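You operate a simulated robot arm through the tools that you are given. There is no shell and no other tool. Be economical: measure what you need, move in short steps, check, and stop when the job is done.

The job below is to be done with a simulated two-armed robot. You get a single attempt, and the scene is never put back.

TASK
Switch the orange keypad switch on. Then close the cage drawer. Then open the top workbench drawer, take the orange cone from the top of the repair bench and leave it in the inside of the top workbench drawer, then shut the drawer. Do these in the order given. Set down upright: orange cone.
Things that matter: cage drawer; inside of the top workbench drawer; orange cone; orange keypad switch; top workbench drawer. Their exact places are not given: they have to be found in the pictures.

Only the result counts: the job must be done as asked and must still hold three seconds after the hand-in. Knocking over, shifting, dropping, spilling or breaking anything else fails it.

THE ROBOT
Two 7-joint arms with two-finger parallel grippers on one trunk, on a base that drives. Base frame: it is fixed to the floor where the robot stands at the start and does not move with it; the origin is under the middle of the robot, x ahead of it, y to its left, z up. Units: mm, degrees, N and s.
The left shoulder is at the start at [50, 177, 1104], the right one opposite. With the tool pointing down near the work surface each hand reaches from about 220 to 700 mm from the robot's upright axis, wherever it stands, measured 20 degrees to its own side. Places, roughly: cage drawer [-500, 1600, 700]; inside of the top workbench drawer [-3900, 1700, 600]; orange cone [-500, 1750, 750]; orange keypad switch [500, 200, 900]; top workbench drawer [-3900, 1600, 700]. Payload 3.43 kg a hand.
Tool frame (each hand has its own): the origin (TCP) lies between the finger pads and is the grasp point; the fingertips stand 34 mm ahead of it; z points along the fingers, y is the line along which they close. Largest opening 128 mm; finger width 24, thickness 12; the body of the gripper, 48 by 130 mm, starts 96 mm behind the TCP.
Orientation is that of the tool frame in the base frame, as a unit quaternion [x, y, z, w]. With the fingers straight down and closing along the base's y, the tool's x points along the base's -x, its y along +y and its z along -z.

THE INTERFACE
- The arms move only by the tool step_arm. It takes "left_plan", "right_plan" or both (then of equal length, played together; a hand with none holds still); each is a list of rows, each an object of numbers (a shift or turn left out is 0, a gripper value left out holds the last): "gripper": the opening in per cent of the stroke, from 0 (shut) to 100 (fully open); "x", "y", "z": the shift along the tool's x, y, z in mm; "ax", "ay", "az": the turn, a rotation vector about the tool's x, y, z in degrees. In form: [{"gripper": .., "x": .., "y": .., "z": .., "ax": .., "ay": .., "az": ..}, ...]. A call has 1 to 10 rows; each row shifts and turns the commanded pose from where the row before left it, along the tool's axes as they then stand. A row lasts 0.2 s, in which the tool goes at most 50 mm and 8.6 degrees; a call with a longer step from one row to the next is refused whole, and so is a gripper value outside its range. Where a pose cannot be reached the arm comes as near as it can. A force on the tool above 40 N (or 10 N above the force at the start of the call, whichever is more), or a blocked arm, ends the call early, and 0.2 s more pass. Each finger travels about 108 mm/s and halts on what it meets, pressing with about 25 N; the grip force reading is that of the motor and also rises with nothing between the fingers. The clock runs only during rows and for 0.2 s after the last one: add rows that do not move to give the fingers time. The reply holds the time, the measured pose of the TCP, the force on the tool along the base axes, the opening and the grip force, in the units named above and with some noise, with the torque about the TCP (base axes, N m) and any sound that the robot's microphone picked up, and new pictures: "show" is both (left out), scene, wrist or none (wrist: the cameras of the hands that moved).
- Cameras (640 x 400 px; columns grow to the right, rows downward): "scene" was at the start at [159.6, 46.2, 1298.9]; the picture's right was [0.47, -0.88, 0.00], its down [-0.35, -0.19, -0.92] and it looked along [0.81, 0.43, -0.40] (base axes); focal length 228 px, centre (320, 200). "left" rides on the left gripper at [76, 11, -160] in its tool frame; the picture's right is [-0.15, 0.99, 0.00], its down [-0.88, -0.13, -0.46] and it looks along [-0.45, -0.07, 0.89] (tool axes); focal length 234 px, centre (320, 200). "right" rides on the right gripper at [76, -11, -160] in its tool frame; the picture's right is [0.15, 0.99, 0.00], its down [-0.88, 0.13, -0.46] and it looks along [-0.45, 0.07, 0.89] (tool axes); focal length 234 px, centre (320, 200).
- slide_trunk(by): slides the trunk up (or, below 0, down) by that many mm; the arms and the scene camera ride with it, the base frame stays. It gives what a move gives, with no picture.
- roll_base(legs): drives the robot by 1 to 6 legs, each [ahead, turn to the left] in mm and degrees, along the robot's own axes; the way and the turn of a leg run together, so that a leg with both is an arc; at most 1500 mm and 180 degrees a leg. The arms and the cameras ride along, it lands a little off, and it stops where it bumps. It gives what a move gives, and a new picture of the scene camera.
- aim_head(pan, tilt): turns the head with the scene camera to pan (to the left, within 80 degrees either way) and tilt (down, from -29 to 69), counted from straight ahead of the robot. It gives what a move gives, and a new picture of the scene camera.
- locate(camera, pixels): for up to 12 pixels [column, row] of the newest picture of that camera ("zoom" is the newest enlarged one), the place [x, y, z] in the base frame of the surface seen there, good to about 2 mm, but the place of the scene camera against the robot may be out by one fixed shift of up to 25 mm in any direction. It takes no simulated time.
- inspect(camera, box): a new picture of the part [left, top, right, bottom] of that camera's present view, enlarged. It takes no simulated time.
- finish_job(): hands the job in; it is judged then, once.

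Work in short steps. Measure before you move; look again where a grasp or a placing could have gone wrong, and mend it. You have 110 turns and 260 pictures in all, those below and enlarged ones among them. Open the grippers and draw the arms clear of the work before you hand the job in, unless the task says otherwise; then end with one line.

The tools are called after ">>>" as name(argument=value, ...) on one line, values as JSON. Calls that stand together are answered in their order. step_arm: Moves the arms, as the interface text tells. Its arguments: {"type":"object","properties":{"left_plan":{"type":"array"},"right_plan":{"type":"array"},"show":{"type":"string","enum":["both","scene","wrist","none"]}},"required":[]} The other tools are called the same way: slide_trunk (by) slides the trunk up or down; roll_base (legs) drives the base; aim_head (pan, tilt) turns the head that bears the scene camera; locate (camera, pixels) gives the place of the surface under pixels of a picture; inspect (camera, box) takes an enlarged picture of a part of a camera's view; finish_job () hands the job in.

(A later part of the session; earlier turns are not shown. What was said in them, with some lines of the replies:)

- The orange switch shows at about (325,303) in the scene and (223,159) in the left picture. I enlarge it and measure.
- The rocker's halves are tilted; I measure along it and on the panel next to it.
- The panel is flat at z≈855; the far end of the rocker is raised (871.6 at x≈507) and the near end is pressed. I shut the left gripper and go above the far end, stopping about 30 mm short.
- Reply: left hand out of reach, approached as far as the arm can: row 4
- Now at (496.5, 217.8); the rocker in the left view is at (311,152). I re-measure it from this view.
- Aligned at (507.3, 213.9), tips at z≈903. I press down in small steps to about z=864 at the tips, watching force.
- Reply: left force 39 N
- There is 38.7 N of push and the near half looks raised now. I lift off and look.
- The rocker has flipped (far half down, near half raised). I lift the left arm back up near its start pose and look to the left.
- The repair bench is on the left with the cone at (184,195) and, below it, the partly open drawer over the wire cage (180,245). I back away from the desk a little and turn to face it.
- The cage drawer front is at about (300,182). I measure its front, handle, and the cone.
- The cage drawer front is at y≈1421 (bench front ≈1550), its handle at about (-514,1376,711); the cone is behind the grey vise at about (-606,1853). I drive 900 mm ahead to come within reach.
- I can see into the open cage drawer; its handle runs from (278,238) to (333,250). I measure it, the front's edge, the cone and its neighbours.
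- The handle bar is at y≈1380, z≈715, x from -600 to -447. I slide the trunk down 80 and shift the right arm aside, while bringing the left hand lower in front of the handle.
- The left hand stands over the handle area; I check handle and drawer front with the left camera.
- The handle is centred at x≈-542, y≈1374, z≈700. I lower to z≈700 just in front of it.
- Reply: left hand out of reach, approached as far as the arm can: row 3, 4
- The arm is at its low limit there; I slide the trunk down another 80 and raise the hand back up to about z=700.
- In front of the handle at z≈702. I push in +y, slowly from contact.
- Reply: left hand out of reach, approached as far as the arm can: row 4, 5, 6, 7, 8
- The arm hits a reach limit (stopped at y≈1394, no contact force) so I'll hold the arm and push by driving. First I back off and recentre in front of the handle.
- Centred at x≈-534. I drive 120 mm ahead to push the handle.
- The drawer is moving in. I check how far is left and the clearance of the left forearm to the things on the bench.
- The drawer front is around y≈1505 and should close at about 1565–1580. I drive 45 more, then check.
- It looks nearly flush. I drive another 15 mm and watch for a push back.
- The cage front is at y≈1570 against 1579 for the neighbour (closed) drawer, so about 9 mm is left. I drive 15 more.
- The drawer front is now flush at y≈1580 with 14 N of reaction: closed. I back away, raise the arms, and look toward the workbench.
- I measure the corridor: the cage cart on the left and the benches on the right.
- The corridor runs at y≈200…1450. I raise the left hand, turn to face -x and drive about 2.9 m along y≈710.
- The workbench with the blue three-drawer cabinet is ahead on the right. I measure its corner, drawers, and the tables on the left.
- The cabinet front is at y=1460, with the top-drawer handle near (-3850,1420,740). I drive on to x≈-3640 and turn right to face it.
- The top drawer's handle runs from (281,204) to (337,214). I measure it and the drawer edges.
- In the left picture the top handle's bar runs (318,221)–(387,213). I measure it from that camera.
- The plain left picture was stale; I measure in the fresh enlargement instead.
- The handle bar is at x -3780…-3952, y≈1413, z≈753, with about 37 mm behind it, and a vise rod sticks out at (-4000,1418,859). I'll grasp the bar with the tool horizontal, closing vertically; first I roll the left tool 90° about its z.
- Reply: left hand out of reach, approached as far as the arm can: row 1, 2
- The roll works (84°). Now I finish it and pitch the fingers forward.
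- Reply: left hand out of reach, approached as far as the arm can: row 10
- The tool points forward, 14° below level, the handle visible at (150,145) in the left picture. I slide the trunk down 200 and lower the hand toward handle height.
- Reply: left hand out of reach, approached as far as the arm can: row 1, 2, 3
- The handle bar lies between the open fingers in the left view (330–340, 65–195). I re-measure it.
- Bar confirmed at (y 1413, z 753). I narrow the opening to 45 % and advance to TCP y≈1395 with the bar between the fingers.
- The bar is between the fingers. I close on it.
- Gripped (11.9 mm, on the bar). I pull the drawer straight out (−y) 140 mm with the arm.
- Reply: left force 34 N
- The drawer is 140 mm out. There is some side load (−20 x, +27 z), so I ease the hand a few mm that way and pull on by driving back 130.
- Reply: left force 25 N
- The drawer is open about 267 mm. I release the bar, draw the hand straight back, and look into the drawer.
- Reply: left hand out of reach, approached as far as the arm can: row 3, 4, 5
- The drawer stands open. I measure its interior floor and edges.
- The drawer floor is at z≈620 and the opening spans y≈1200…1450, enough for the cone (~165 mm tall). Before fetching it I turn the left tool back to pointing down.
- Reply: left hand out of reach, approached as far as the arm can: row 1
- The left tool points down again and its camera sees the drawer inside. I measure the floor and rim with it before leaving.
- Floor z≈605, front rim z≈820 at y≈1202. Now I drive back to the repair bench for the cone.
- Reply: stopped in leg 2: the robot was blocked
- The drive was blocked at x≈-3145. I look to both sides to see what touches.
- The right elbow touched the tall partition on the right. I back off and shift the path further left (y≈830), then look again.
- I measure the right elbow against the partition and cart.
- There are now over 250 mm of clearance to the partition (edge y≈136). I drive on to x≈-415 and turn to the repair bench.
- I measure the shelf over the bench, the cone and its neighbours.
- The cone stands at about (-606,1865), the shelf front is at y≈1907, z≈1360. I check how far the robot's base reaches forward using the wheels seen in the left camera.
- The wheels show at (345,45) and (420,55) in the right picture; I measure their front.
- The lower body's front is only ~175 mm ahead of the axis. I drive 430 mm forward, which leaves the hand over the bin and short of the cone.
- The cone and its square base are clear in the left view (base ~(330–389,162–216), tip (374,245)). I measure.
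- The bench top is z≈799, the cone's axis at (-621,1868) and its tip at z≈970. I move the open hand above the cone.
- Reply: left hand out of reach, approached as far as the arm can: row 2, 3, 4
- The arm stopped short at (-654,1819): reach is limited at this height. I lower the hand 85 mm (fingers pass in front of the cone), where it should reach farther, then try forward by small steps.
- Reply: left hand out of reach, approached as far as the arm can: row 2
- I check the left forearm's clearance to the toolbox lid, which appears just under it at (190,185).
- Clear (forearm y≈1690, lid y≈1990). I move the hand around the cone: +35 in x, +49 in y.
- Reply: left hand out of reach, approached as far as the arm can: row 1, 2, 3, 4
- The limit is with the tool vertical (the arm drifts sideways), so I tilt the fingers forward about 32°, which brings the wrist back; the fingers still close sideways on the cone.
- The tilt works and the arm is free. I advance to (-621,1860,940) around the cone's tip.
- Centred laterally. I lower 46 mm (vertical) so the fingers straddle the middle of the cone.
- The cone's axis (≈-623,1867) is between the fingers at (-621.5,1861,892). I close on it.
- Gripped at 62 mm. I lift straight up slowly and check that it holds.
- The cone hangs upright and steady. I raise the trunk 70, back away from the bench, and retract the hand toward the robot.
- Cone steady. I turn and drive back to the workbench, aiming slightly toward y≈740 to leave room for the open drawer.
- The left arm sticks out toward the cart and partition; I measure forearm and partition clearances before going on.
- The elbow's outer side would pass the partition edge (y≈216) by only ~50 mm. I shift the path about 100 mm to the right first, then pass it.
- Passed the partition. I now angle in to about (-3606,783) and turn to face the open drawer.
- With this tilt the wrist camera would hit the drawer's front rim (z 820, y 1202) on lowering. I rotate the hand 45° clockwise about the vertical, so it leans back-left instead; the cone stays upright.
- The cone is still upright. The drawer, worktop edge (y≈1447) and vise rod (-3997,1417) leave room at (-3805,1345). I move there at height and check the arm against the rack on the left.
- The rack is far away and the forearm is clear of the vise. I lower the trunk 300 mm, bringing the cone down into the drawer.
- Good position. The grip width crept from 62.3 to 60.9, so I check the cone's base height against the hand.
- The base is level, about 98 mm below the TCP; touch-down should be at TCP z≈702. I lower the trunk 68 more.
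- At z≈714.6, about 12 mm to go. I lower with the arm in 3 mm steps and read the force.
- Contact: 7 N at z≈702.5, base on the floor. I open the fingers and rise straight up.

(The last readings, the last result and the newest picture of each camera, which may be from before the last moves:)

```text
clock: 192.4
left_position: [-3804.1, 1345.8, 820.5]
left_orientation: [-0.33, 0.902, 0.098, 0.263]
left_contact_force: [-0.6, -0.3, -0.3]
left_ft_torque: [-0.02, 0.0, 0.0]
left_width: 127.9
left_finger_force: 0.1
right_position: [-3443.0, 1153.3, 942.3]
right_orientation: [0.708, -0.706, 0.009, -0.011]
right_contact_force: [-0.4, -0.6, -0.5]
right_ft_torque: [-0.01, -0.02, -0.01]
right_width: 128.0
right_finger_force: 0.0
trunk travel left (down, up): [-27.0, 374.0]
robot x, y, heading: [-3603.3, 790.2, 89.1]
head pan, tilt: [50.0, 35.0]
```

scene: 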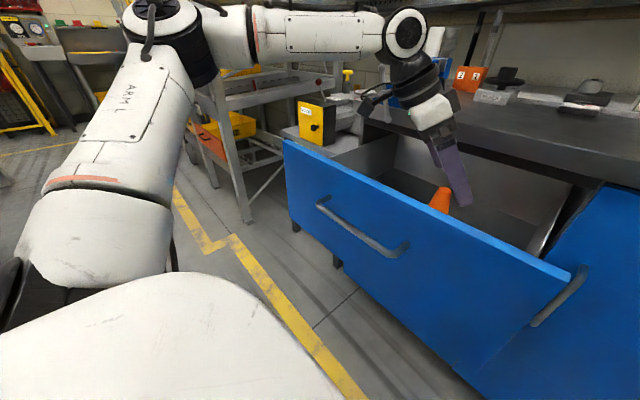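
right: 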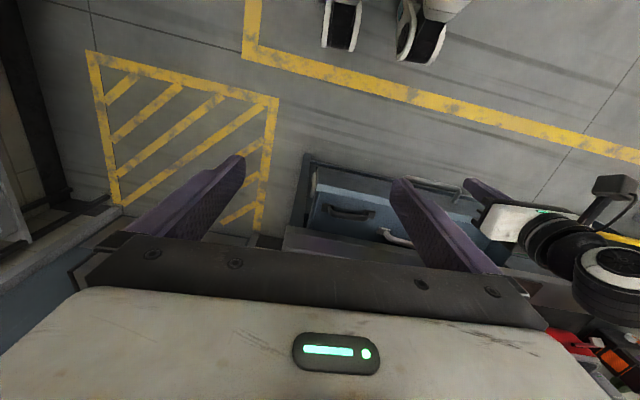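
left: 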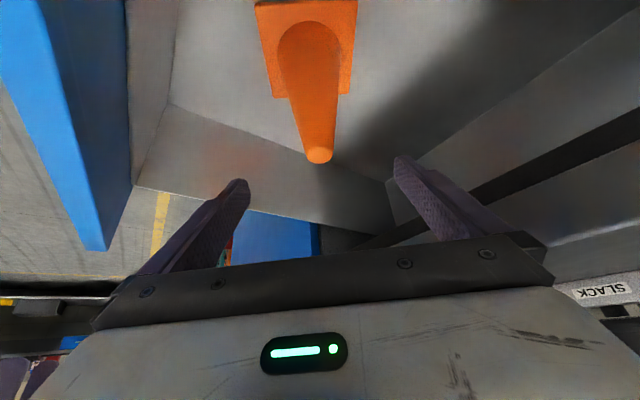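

The cone stands upright in the drawer with the fingers clear. I raise the trunk and back the robot off to prepare a push on the drawer front.

>>> slide_trunk(by=180)

>>> roll_base(legs=[[-200, 0]])

>>> step_arm(left_plan=[{"ax": -4.06, "az": -6.31}, {"ax": -4.06, "az": -6.31}, {"ax": -4.06, "az": -6.31}, {"ax": -4.06, "az": -6.31}, {"ax": -4.06, "az": -6.31}, {"ax": -4.06, "az": -6.31, "gripper": 0}, {}, {}], show="none")

>>> aim_head(pan=22, tilt=40)

```text
clock: 194.4
left_position: [-3803.6, 1345.0, 1000.5]
left_orientation: [-0.33, 0.901, 0.097, 0.263]
left_contact_force: [0.6, 0.1, -1.4]
left_ft_torque: [0.0, -0.02, -0.02]
left_width: 128.0
left_finger_force: 0.1
right_position: [-3443.8, 1153.9, 1122.4]
right_orientation: [0.708, -0.706, 0.01, -0.01]
right_contact_force: [0.9, 0.6, 0.7]
right_ft_torque: [0.01, -0.01, 0.02]
right_width: 128.1
right_finger_force: 0.1
trunk travel left (down, up): [-207.0, 194.0]
robot x, y, heading: [-3607.3, 787.5, 89.2]
head pan, tilt: [50.0, 35.0]
```

```text
clock: 196.0
left_position: [-3805.3, 1144.1, 1001.4]
left_orientation: [-0.329, 0.902, 0.098, 0.263]
left_contact_force: [-0.5, -0.7, -0.6]
left_ft_torque: [0.02, -0.02, 0.0]
left_width: 128.1
left_finger_force: 0.0
right_position: [-3447.2, 950.8, 1122.3]
right_orientation: [-0.707, 0.707, -0.009, 0.011]
right_contact_force: [0.1, 0.7, -0.9]
right_ft_torque: [0.01, 0.0, -0.02]
right_width: 127.8
right_finger_force: 0.0
trunk travel left (down, up): [-207.0, 194.0]
robot x, y, heading: [-3609.7, 588.2, 88.8]
head pan, tilt: [50.0, 35.0]
```

scene: 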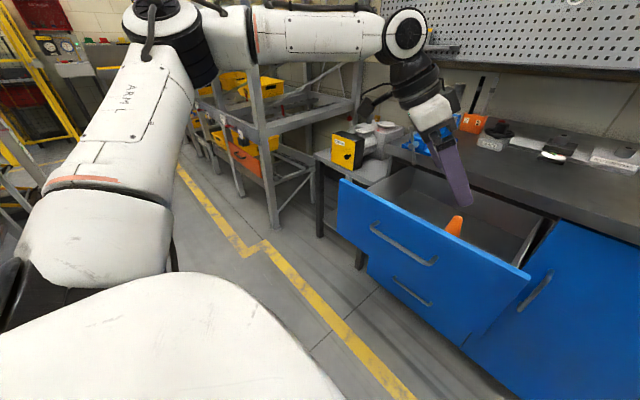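

```text
clock: 197.8
left_position: [-3806.8, 1144.9, 1001.9]
left_orientation: [-0.65, 0.706, 0.192, 0.205]
left_contact_force: [0.2, -0.1, -0.2]
left_ft_torque: [0.01, 0.0, -0.01]
left_width: 0.0
left_finger_force: 24.9
right_position: [-3446.8, 950.8, 1121.8]
right_orientation: [0.707, -0.707, 0.011, -0.011]
right_contact_force: [-0.8, 0.4, 0.0]
right_ft_torque: [-0.01, 0.03, 0.0]
right_width: 128.0
right_finger_force: 0.0
trunk travel left (down, up): [-207.0, 194.0]
robot x, y, heading: [-3605.7, 585.7, 89.1]
head pan, tilt: [50.0, 35.0]
```

```text
clock: 198.7
left_position: [-3805.2, 1144.7, 999.9]
left_orientation: [-0.648, 0.708, 0.191, 0.206]
left_contact_force: [-0.1, -0.2, -0.2]
left_ft_torque: [0.0, 0.02, 0.03]
left_width: 0.0
left_finger_force: 25.4
right_position: [-3446.5, 952.5, 1122.3]
right_orientation: [-0.707, 0.707, -0.01, 0.012]
right_contact_force: [-0.2, -0.2, 0.3]
right_ft_torque: [-0.03, -0.03, -0.02]
right_width: 127.8
right_finger_force: 0.0
trunk travel left (down, up): [-207.0, 194.0]
robot x, y, heading: [-3605.7, 586.0, 89.4]
head pan, tilt: [22.0, 40.0]
```

scene: 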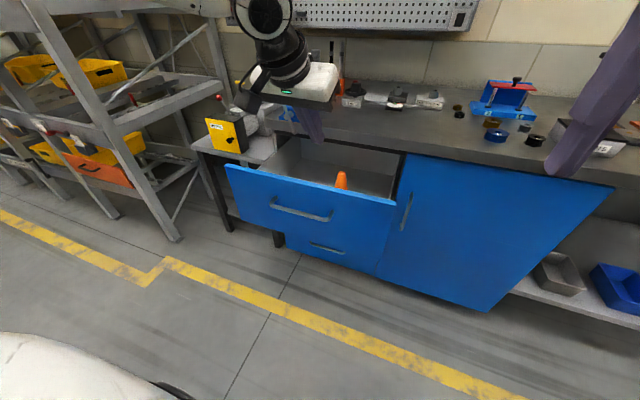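

Next I move the closed hand back and left, and tilt the fingers up to about 75° (nearly level).

>>> step_arm(left_plan=[{"x": 20, "y": 17, "z": -12}, {"x": 20, "y": 17, "z": -12}, {"x": 14, "y": 16, "z": -10}, {"ay": -8.4}, {"ay": -8.4}, {"ay": -8.4}, {"ay": -8.4}, {"ay": -8.4}, {}])

```text
clock: 200.7
left_position: [-3861.3, 1089.9, 999.9]
left_orientation: [-0.537, 0.585, 0.412, 0.447]
left_contact_force: [-0.4, -0.1, -0.6]
left_ft_torque: [0.01, 0.03, -0.02]
left_width: 0.0
left_finger_force: 25.2
left hand out of reach, approached as far as the arm can: row 8
right_position: [-3446.7, 951.5, 1121.8]
right_orientation: [-0.707, 0.707, -0.01, 0.011]
right_contact_force: [0.2, 0.3, 0.8]
right_ft_torque: [-0.01, 0.01, -0.01]
right_width: 127.9
right_finger_force: 0.0
trunk travel left (down, up): [-207.0, 194.0]
robot x, y, heading: [-3609.7, 582.7, 89.0]
head pan, tilt: [22.0, 40.0]
```

scene: 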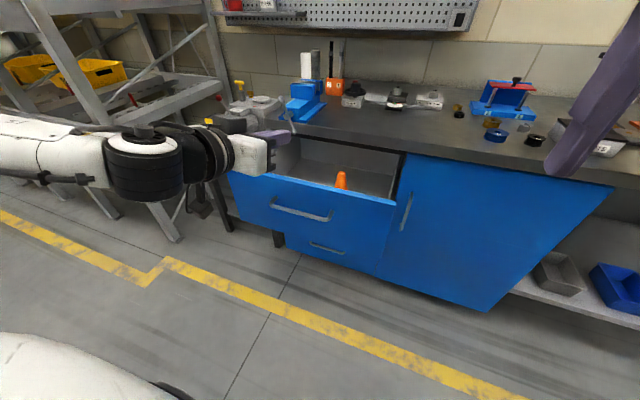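
left: 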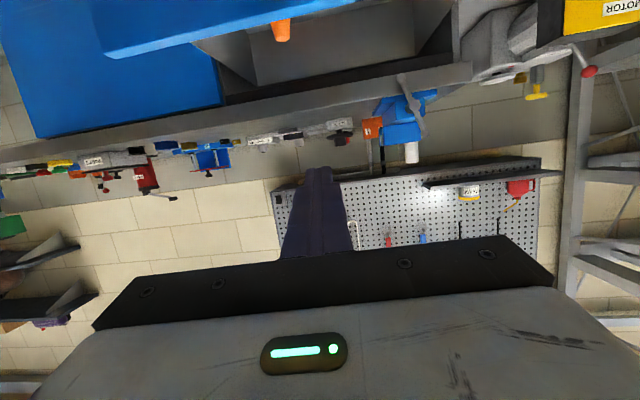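

The tool is tilted 75°. I lower the trunk 200 and then bring the hand down to about z=695, slightly drawn back so as not to touch the handle.

>>> step_arm(left_plan=[{"x": 8, "z": -29}, {}], show="none")

>>> slide_trunk(by=-200)

```text
clock: 201.3
left_position: [-3866.5, 1089.3, 1003.3]
left_orientation: [-0.538, 0.586, 0.412, 0.445]
left_contact_force: [0.2, 0.9, 0.2]
left_ft_torque: [-0.02, -0.01, 0.01]
left_width: 0.1
left_finger_force: 25.0
left hand out of reach, approached as far as the arm can: row 1
right_position: [-3446.0, 951.8, 1121.7]
right_orientation: [-0.707, 0.707, -0.01, 0.011]
right_contact_force: [0.5, 0.7, 0.2]
right_ft_torque: [0.01, 0.0, -0.01]
right_width: 128.1
right_finger_force: 0.0
trunk travel left (down, up): [-207.0, 194.0]
robot x, y, heading: [-3611.0, 584.2, 89.0]
head pan, tilt: [22.0, 40.0]
```

```text
clock: 203.5
left_position: [-3866.9, 1089.4, 803.6]
left_orientation: [-0.537, 0.586, 0.411, 0.446]
left_contact_force: [-0.5, 0.2, -0.5]
left_ft_torque: [0.02, 0.03, -0.05]
left_width: 0.0
left_finger_force: 24.5
right_position: [-3446.4, 950.8, 922.6]
right_orientation: [0.707, -0.707, 0.01, -0.012]
right_contact_force: [0.4, 0.9, 0.6]
right_ft_torque: [0.01, 0.0, -0.01]
right_width: 128.0
right_finger_force: 0.0
trunk travel left (down, up): [-7.0, 394.0]
robot x, y, heading: [-3611.2, 584.6, 88.8]
head pan, tilt: [22.0, 40.0]
```

The trunk is at the bottom and the fingertips are at z≈795, above the handle (759) and below the rim (820), so I can push the front panel directly. I lower 10 mm and drive 150 ahead.

>>> step_arm(left_plan=[{"x": 9.7, "z": 2.6}, {}], show="wrist")

>>> roll_base(legs=[[60, 0], [80, 0]])

```text
clock: 204.1
left_position: [-3867.2, 1090.1, 794.5]
left_orientation: [-0.537, 0.586, 0.412, 0.446]
left_contact_force: [-0.2, -0.3, 0.5]
left_ft_torque: [0.02, 0.0, -0.01]
left_width: 0.2
left_finger_force: 25.6
right_position: [-3445.3, 951.4, 922.5]
right_orientation: [-0.707, 0.707, -0.01, 0.011]
right_contact_force: [0.0, 0.4, 0.8]
right_ft_torque: [-0.01, 0.02, 0.03]
right_width: 127.8
right_finger_force: 0.1
trunk travel left (down, up): [-7.0, 394.0]
robot x, y, heading: [-3607.7, 585.5, 88.9]
head pan, tilt: [22.0, 40.0]
```

left: 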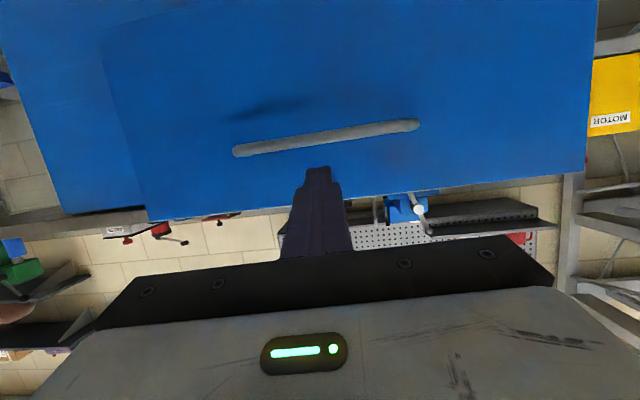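

```text
clock: 205.7
left_position: [-3863.3, 1231.5, 793.3]
left_orientation: [-0.536, 0.587, 0.41, 0.447]
left_contact_force: [-0.3, 0.3, -0.3]
left_ft_torque: [-0.01, 0.0, -0.02]
left_width: 0.2
left_finger_force: 25.3
right_position: [-3442.9, 1090.8, 922.6]
right_orientation: [-0.706, 0.708, -0.01, 0.01]
right_contact_force: [0.4, -0.5, 0.5]
right_ft_torque: [0.02, -0.03, -0.03]
right_width: 128.2
right_finger_force: 0.0
trunk travel left (down, up): [-7.0, 394.0]
robot x, y, heading: [-3605.1, 728.8, 88.9]
head pan, tilt: [22.0, 40.0]
```

scene: 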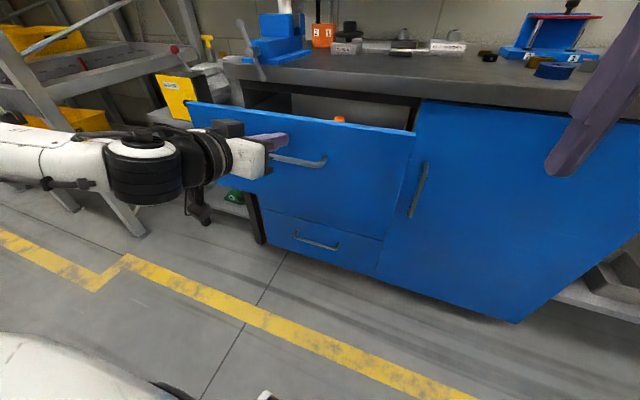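

The drawer is moving (tips at y≈1264, about 190 mm left). I check the left wrist/forearm against the side table and motor box.

>>> locate(camera="scene", pixels=[[150, 130], [60, 150], [120, 190], [170, 90], [185, 120], [220, 130], [160, 120], [195, 90], [110, 120]])

```text
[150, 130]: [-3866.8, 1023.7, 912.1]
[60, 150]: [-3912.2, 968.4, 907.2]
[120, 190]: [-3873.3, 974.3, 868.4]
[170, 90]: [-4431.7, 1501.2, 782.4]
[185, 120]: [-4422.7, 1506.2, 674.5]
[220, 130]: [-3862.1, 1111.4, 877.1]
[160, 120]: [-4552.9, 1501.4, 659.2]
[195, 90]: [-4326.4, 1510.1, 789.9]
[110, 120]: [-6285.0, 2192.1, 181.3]
```

Plenty of room. I drive 150 more.

>>> roll_base(legs=[[150, 0]])

```text
clock: 207.1
left_position: [-3860.1, 1379.7, 792.5]
left_orientation: [-0.536, 0.587, 0.411, 0.446]
left_contact_force: [0.6, -0.5, 1.1]
left_ft_torque: [0.04, 0.0, -0.02]
left_width: 0.2
left_finger_force: 24.7
right_position: [-3439.4, 1240.2, 922.4]
right_orientation: [-0.707, 0.707, -0.01, 0.011]
right_contact_force: [0.0, -1.0, -0.6]
right_ft_torque: [-0.01, -0.02, 0.01]
right_width: 128.3
right_finger_force: 0.2
trunk travel left (down, up): [-7.0, 394.0]
robot x, y, heading: [-3602.8, 877.4, 89.0]
head pan, tilt: [22.0, 40.0]
```

scene: 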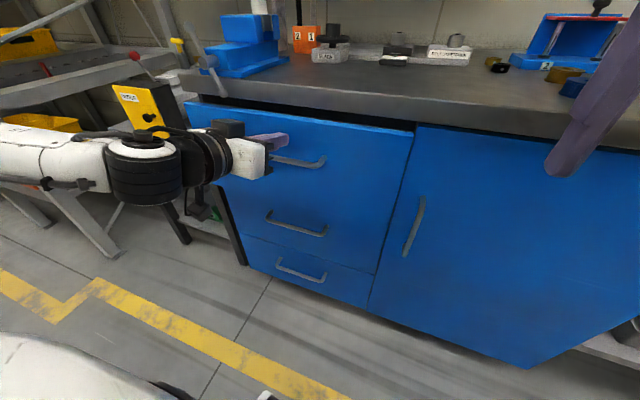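

Nearly shut: tips at y≈1412, about 45 mm left. I drive 35 and then a little more.

>>> roll_base(legs=[[35, 0]])

>>> locate(camera="scene", pixels=[[380, 160], [370, 200], [390, 180], [450, 170], [430, 250], [330, 130]])

```text
clock: 207.9
left_position: [-3859.7, 1413.9, 793.3]
left_orientation: [-0.537, 0.587, 0.41, 0.445]
left_contact_force: [0.7, 0.4, 1.5]
left_ft_torque: [0.01, 0.02, 0.0]
left_width: 0.1
left_finger_force: 25.3
right_position: [-3439.5, 1275.2, 922.6]
right_orientation: [-0.707, 0.707, -0.009, 0.011]
right_contact_force: [-0.3, -0.8, 0.3]
right_ft_torque: [0.01, -0.01, -0.04]
right_width: 128.0
right_finger_force: 0.0
trunk travel left (down, up): [-7.0, 394.0]
robot x, y, heading: [-3598.4, 907.9, 88.9]
head pan, tilt: [22.0, 40.0]
```

scene: 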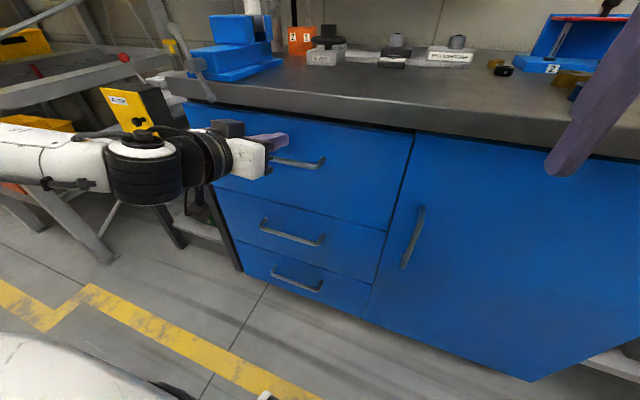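

```text
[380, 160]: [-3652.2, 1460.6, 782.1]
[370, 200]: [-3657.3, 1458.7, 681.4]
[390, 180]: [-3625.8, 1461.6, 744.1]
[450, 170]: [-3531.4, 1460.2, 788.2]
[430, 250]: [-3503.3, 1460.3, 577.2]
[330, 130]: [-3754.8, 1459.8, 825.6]
```

The front reads y≈1460, flush with the door. I drive 10 more to confirm it is against its stop.

>>> roll_base(legs=[[10, 0]])

>>> inspect(camera="scene", box=[180, 80, 460, 310])

```text
clock: 209.3
left_position: [-3859.4, 1421.1, 793.2]
left_orientation: [-0.537, 0.587, 0.41, 0.446]
left_contact_force: [-3.0, -9.5, 4.7]
left_ft_torque: [0.16, 0.03, 0.14]
left_width: 0.0
left_finger_force: 25.2
right_position: [-3440.8, 1282.9, 923.1]
right_orientation: [-0.707, 0.707, -0.01, 0.01]
right_contact_force: [-0.7, -0.3, -0.7]
right_ft_torque: [-0.01, -0.02, 0.0]
right_width: 128.0
right_finger_force: 0.0
trunk travel left (down, up): [-7.0, 394.0]
robot x, y, heading: [-3601.9, 919.1, 88.8]
head pan, tilt: [22.0, 40.0]
stopped in leg 1: the force on the tool passed its limit (the readings are from after the stop); the commanded pose is now the measured one
```

scene: 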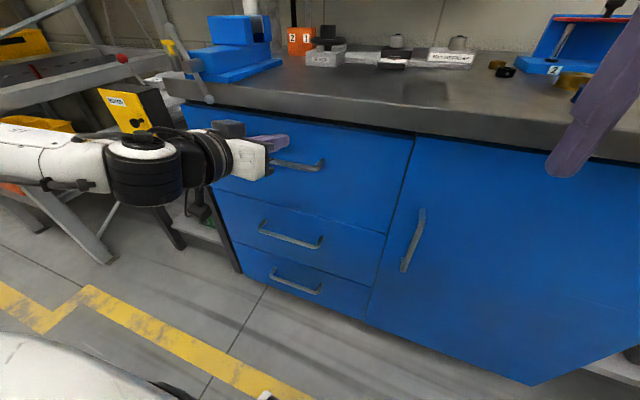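

```text
1.74 times, centred on (320, 195) of scene
```

zoom: 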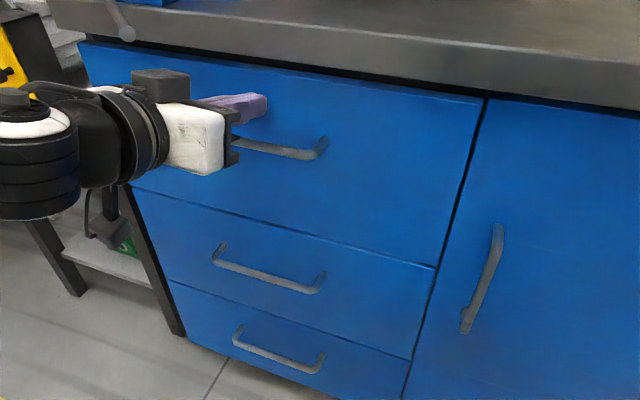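

The drawer is fully shut (stopped on force, panel flush). I back away straight, open the gripper, and check that the drawer stays closed.

>>> roll_base(legs=[[-250, 0]])

>>> step_arm(left_plan=[{"gripper": 100}, {}, {}, {}], show="scene")

>>> locate(camera="scene", pixels=[[360, 170], [370, 190], [450, 170], [330, 215], [330, 150]])

```text
clock: 211.1
left_position: [-3863.7, 1172.8, 793.0]
left_orientation: [-0.537, 0.588, 0.409, 0.445]
left_contact_force: [-0.3, -0.4, -0.2]
left_ft_torque: [-0.02, 0.02, 0.02]
left_width: 0.0
left_finger_force: 24.9
right_position: [-3443.3, 1034.8, 922.6]
right_orientation: [-0.706, 0.708, -0.009, 0.01]
right_contact_force: [0.3, 0.8, 0.4]
right_ft_torque: [-0.02, -0.01, 0.02]
right_width: 128.0
right_finger_force: 0.1
trunk travel left (down, up): [-7.0, 394.0]
robot x, y, heading: [-3605.2, 665.9, 88.7]
head pan, tilt: [22.0, 40.0]
```

scene: 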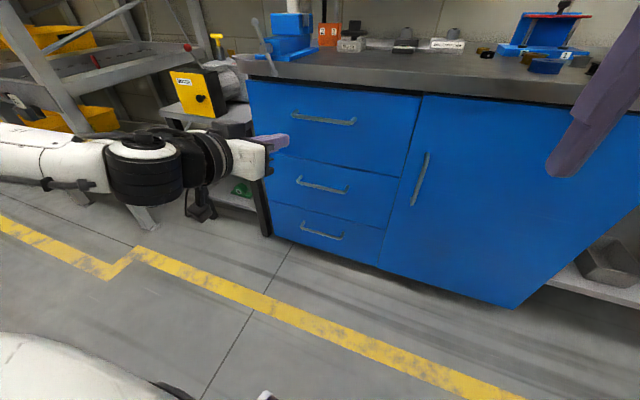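

```text
clock: 212.1
left_position: [-3863.4, 1173.1, 792.0]
left_orientation: [-0.537, 0.587, 0.41, 0.445]
left_contact_force: [0.3, 0.0, 0.1]
left_ft_torque: [0.01, -0.02, -0.01]
left_width: 127.8
left_finger_force: 0.1
right_position: [-3442.6, 1033.1, 922.8]
right_orientation: [0.707, -0.707, 0.009, -0.011]
right_contact_force: [-0.5, 0.0, 0.1]
right_ft_torque: [-0.01, 0.01, -0.01]
right_width: 127.9
right_finger_force: 0.1
trunk travel left (down, up): [-7.0, 394.0]
robot x, y, heading: [-3607.2, 667.3, 88.7]
head pan, tilt: [22.0, 40.0]
```

scene: 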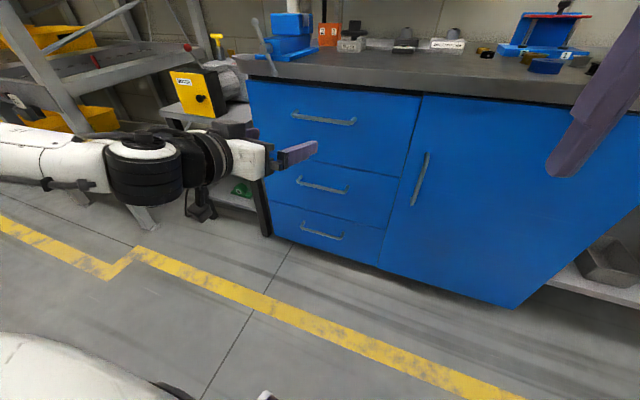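

```text
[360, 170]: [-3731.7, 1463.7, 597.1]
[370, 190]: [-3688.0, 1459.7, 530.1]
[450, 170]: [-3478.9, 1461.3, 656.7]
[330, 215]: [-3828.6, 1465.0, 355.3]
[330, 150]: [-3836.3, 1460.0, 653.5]
```

The top drawer stays flush with the other fronts at y≈1460, both grippers are open and the arms are clear of the work, so I hand in.

>>> finish_job()

```text
The job is handed in.
```

I did all the steps in the order given and handed the job in: the orange keypad switch is pressed over and the cage drawer is closed. The orange cone was set down upright in the top workbench drawer, and that drawer is shut flush; I could not see the cone once it closed. On the way back for the cone, the robot's right elbow bumped the tall partition by the cart; I saw nothing knocked over or out of place.
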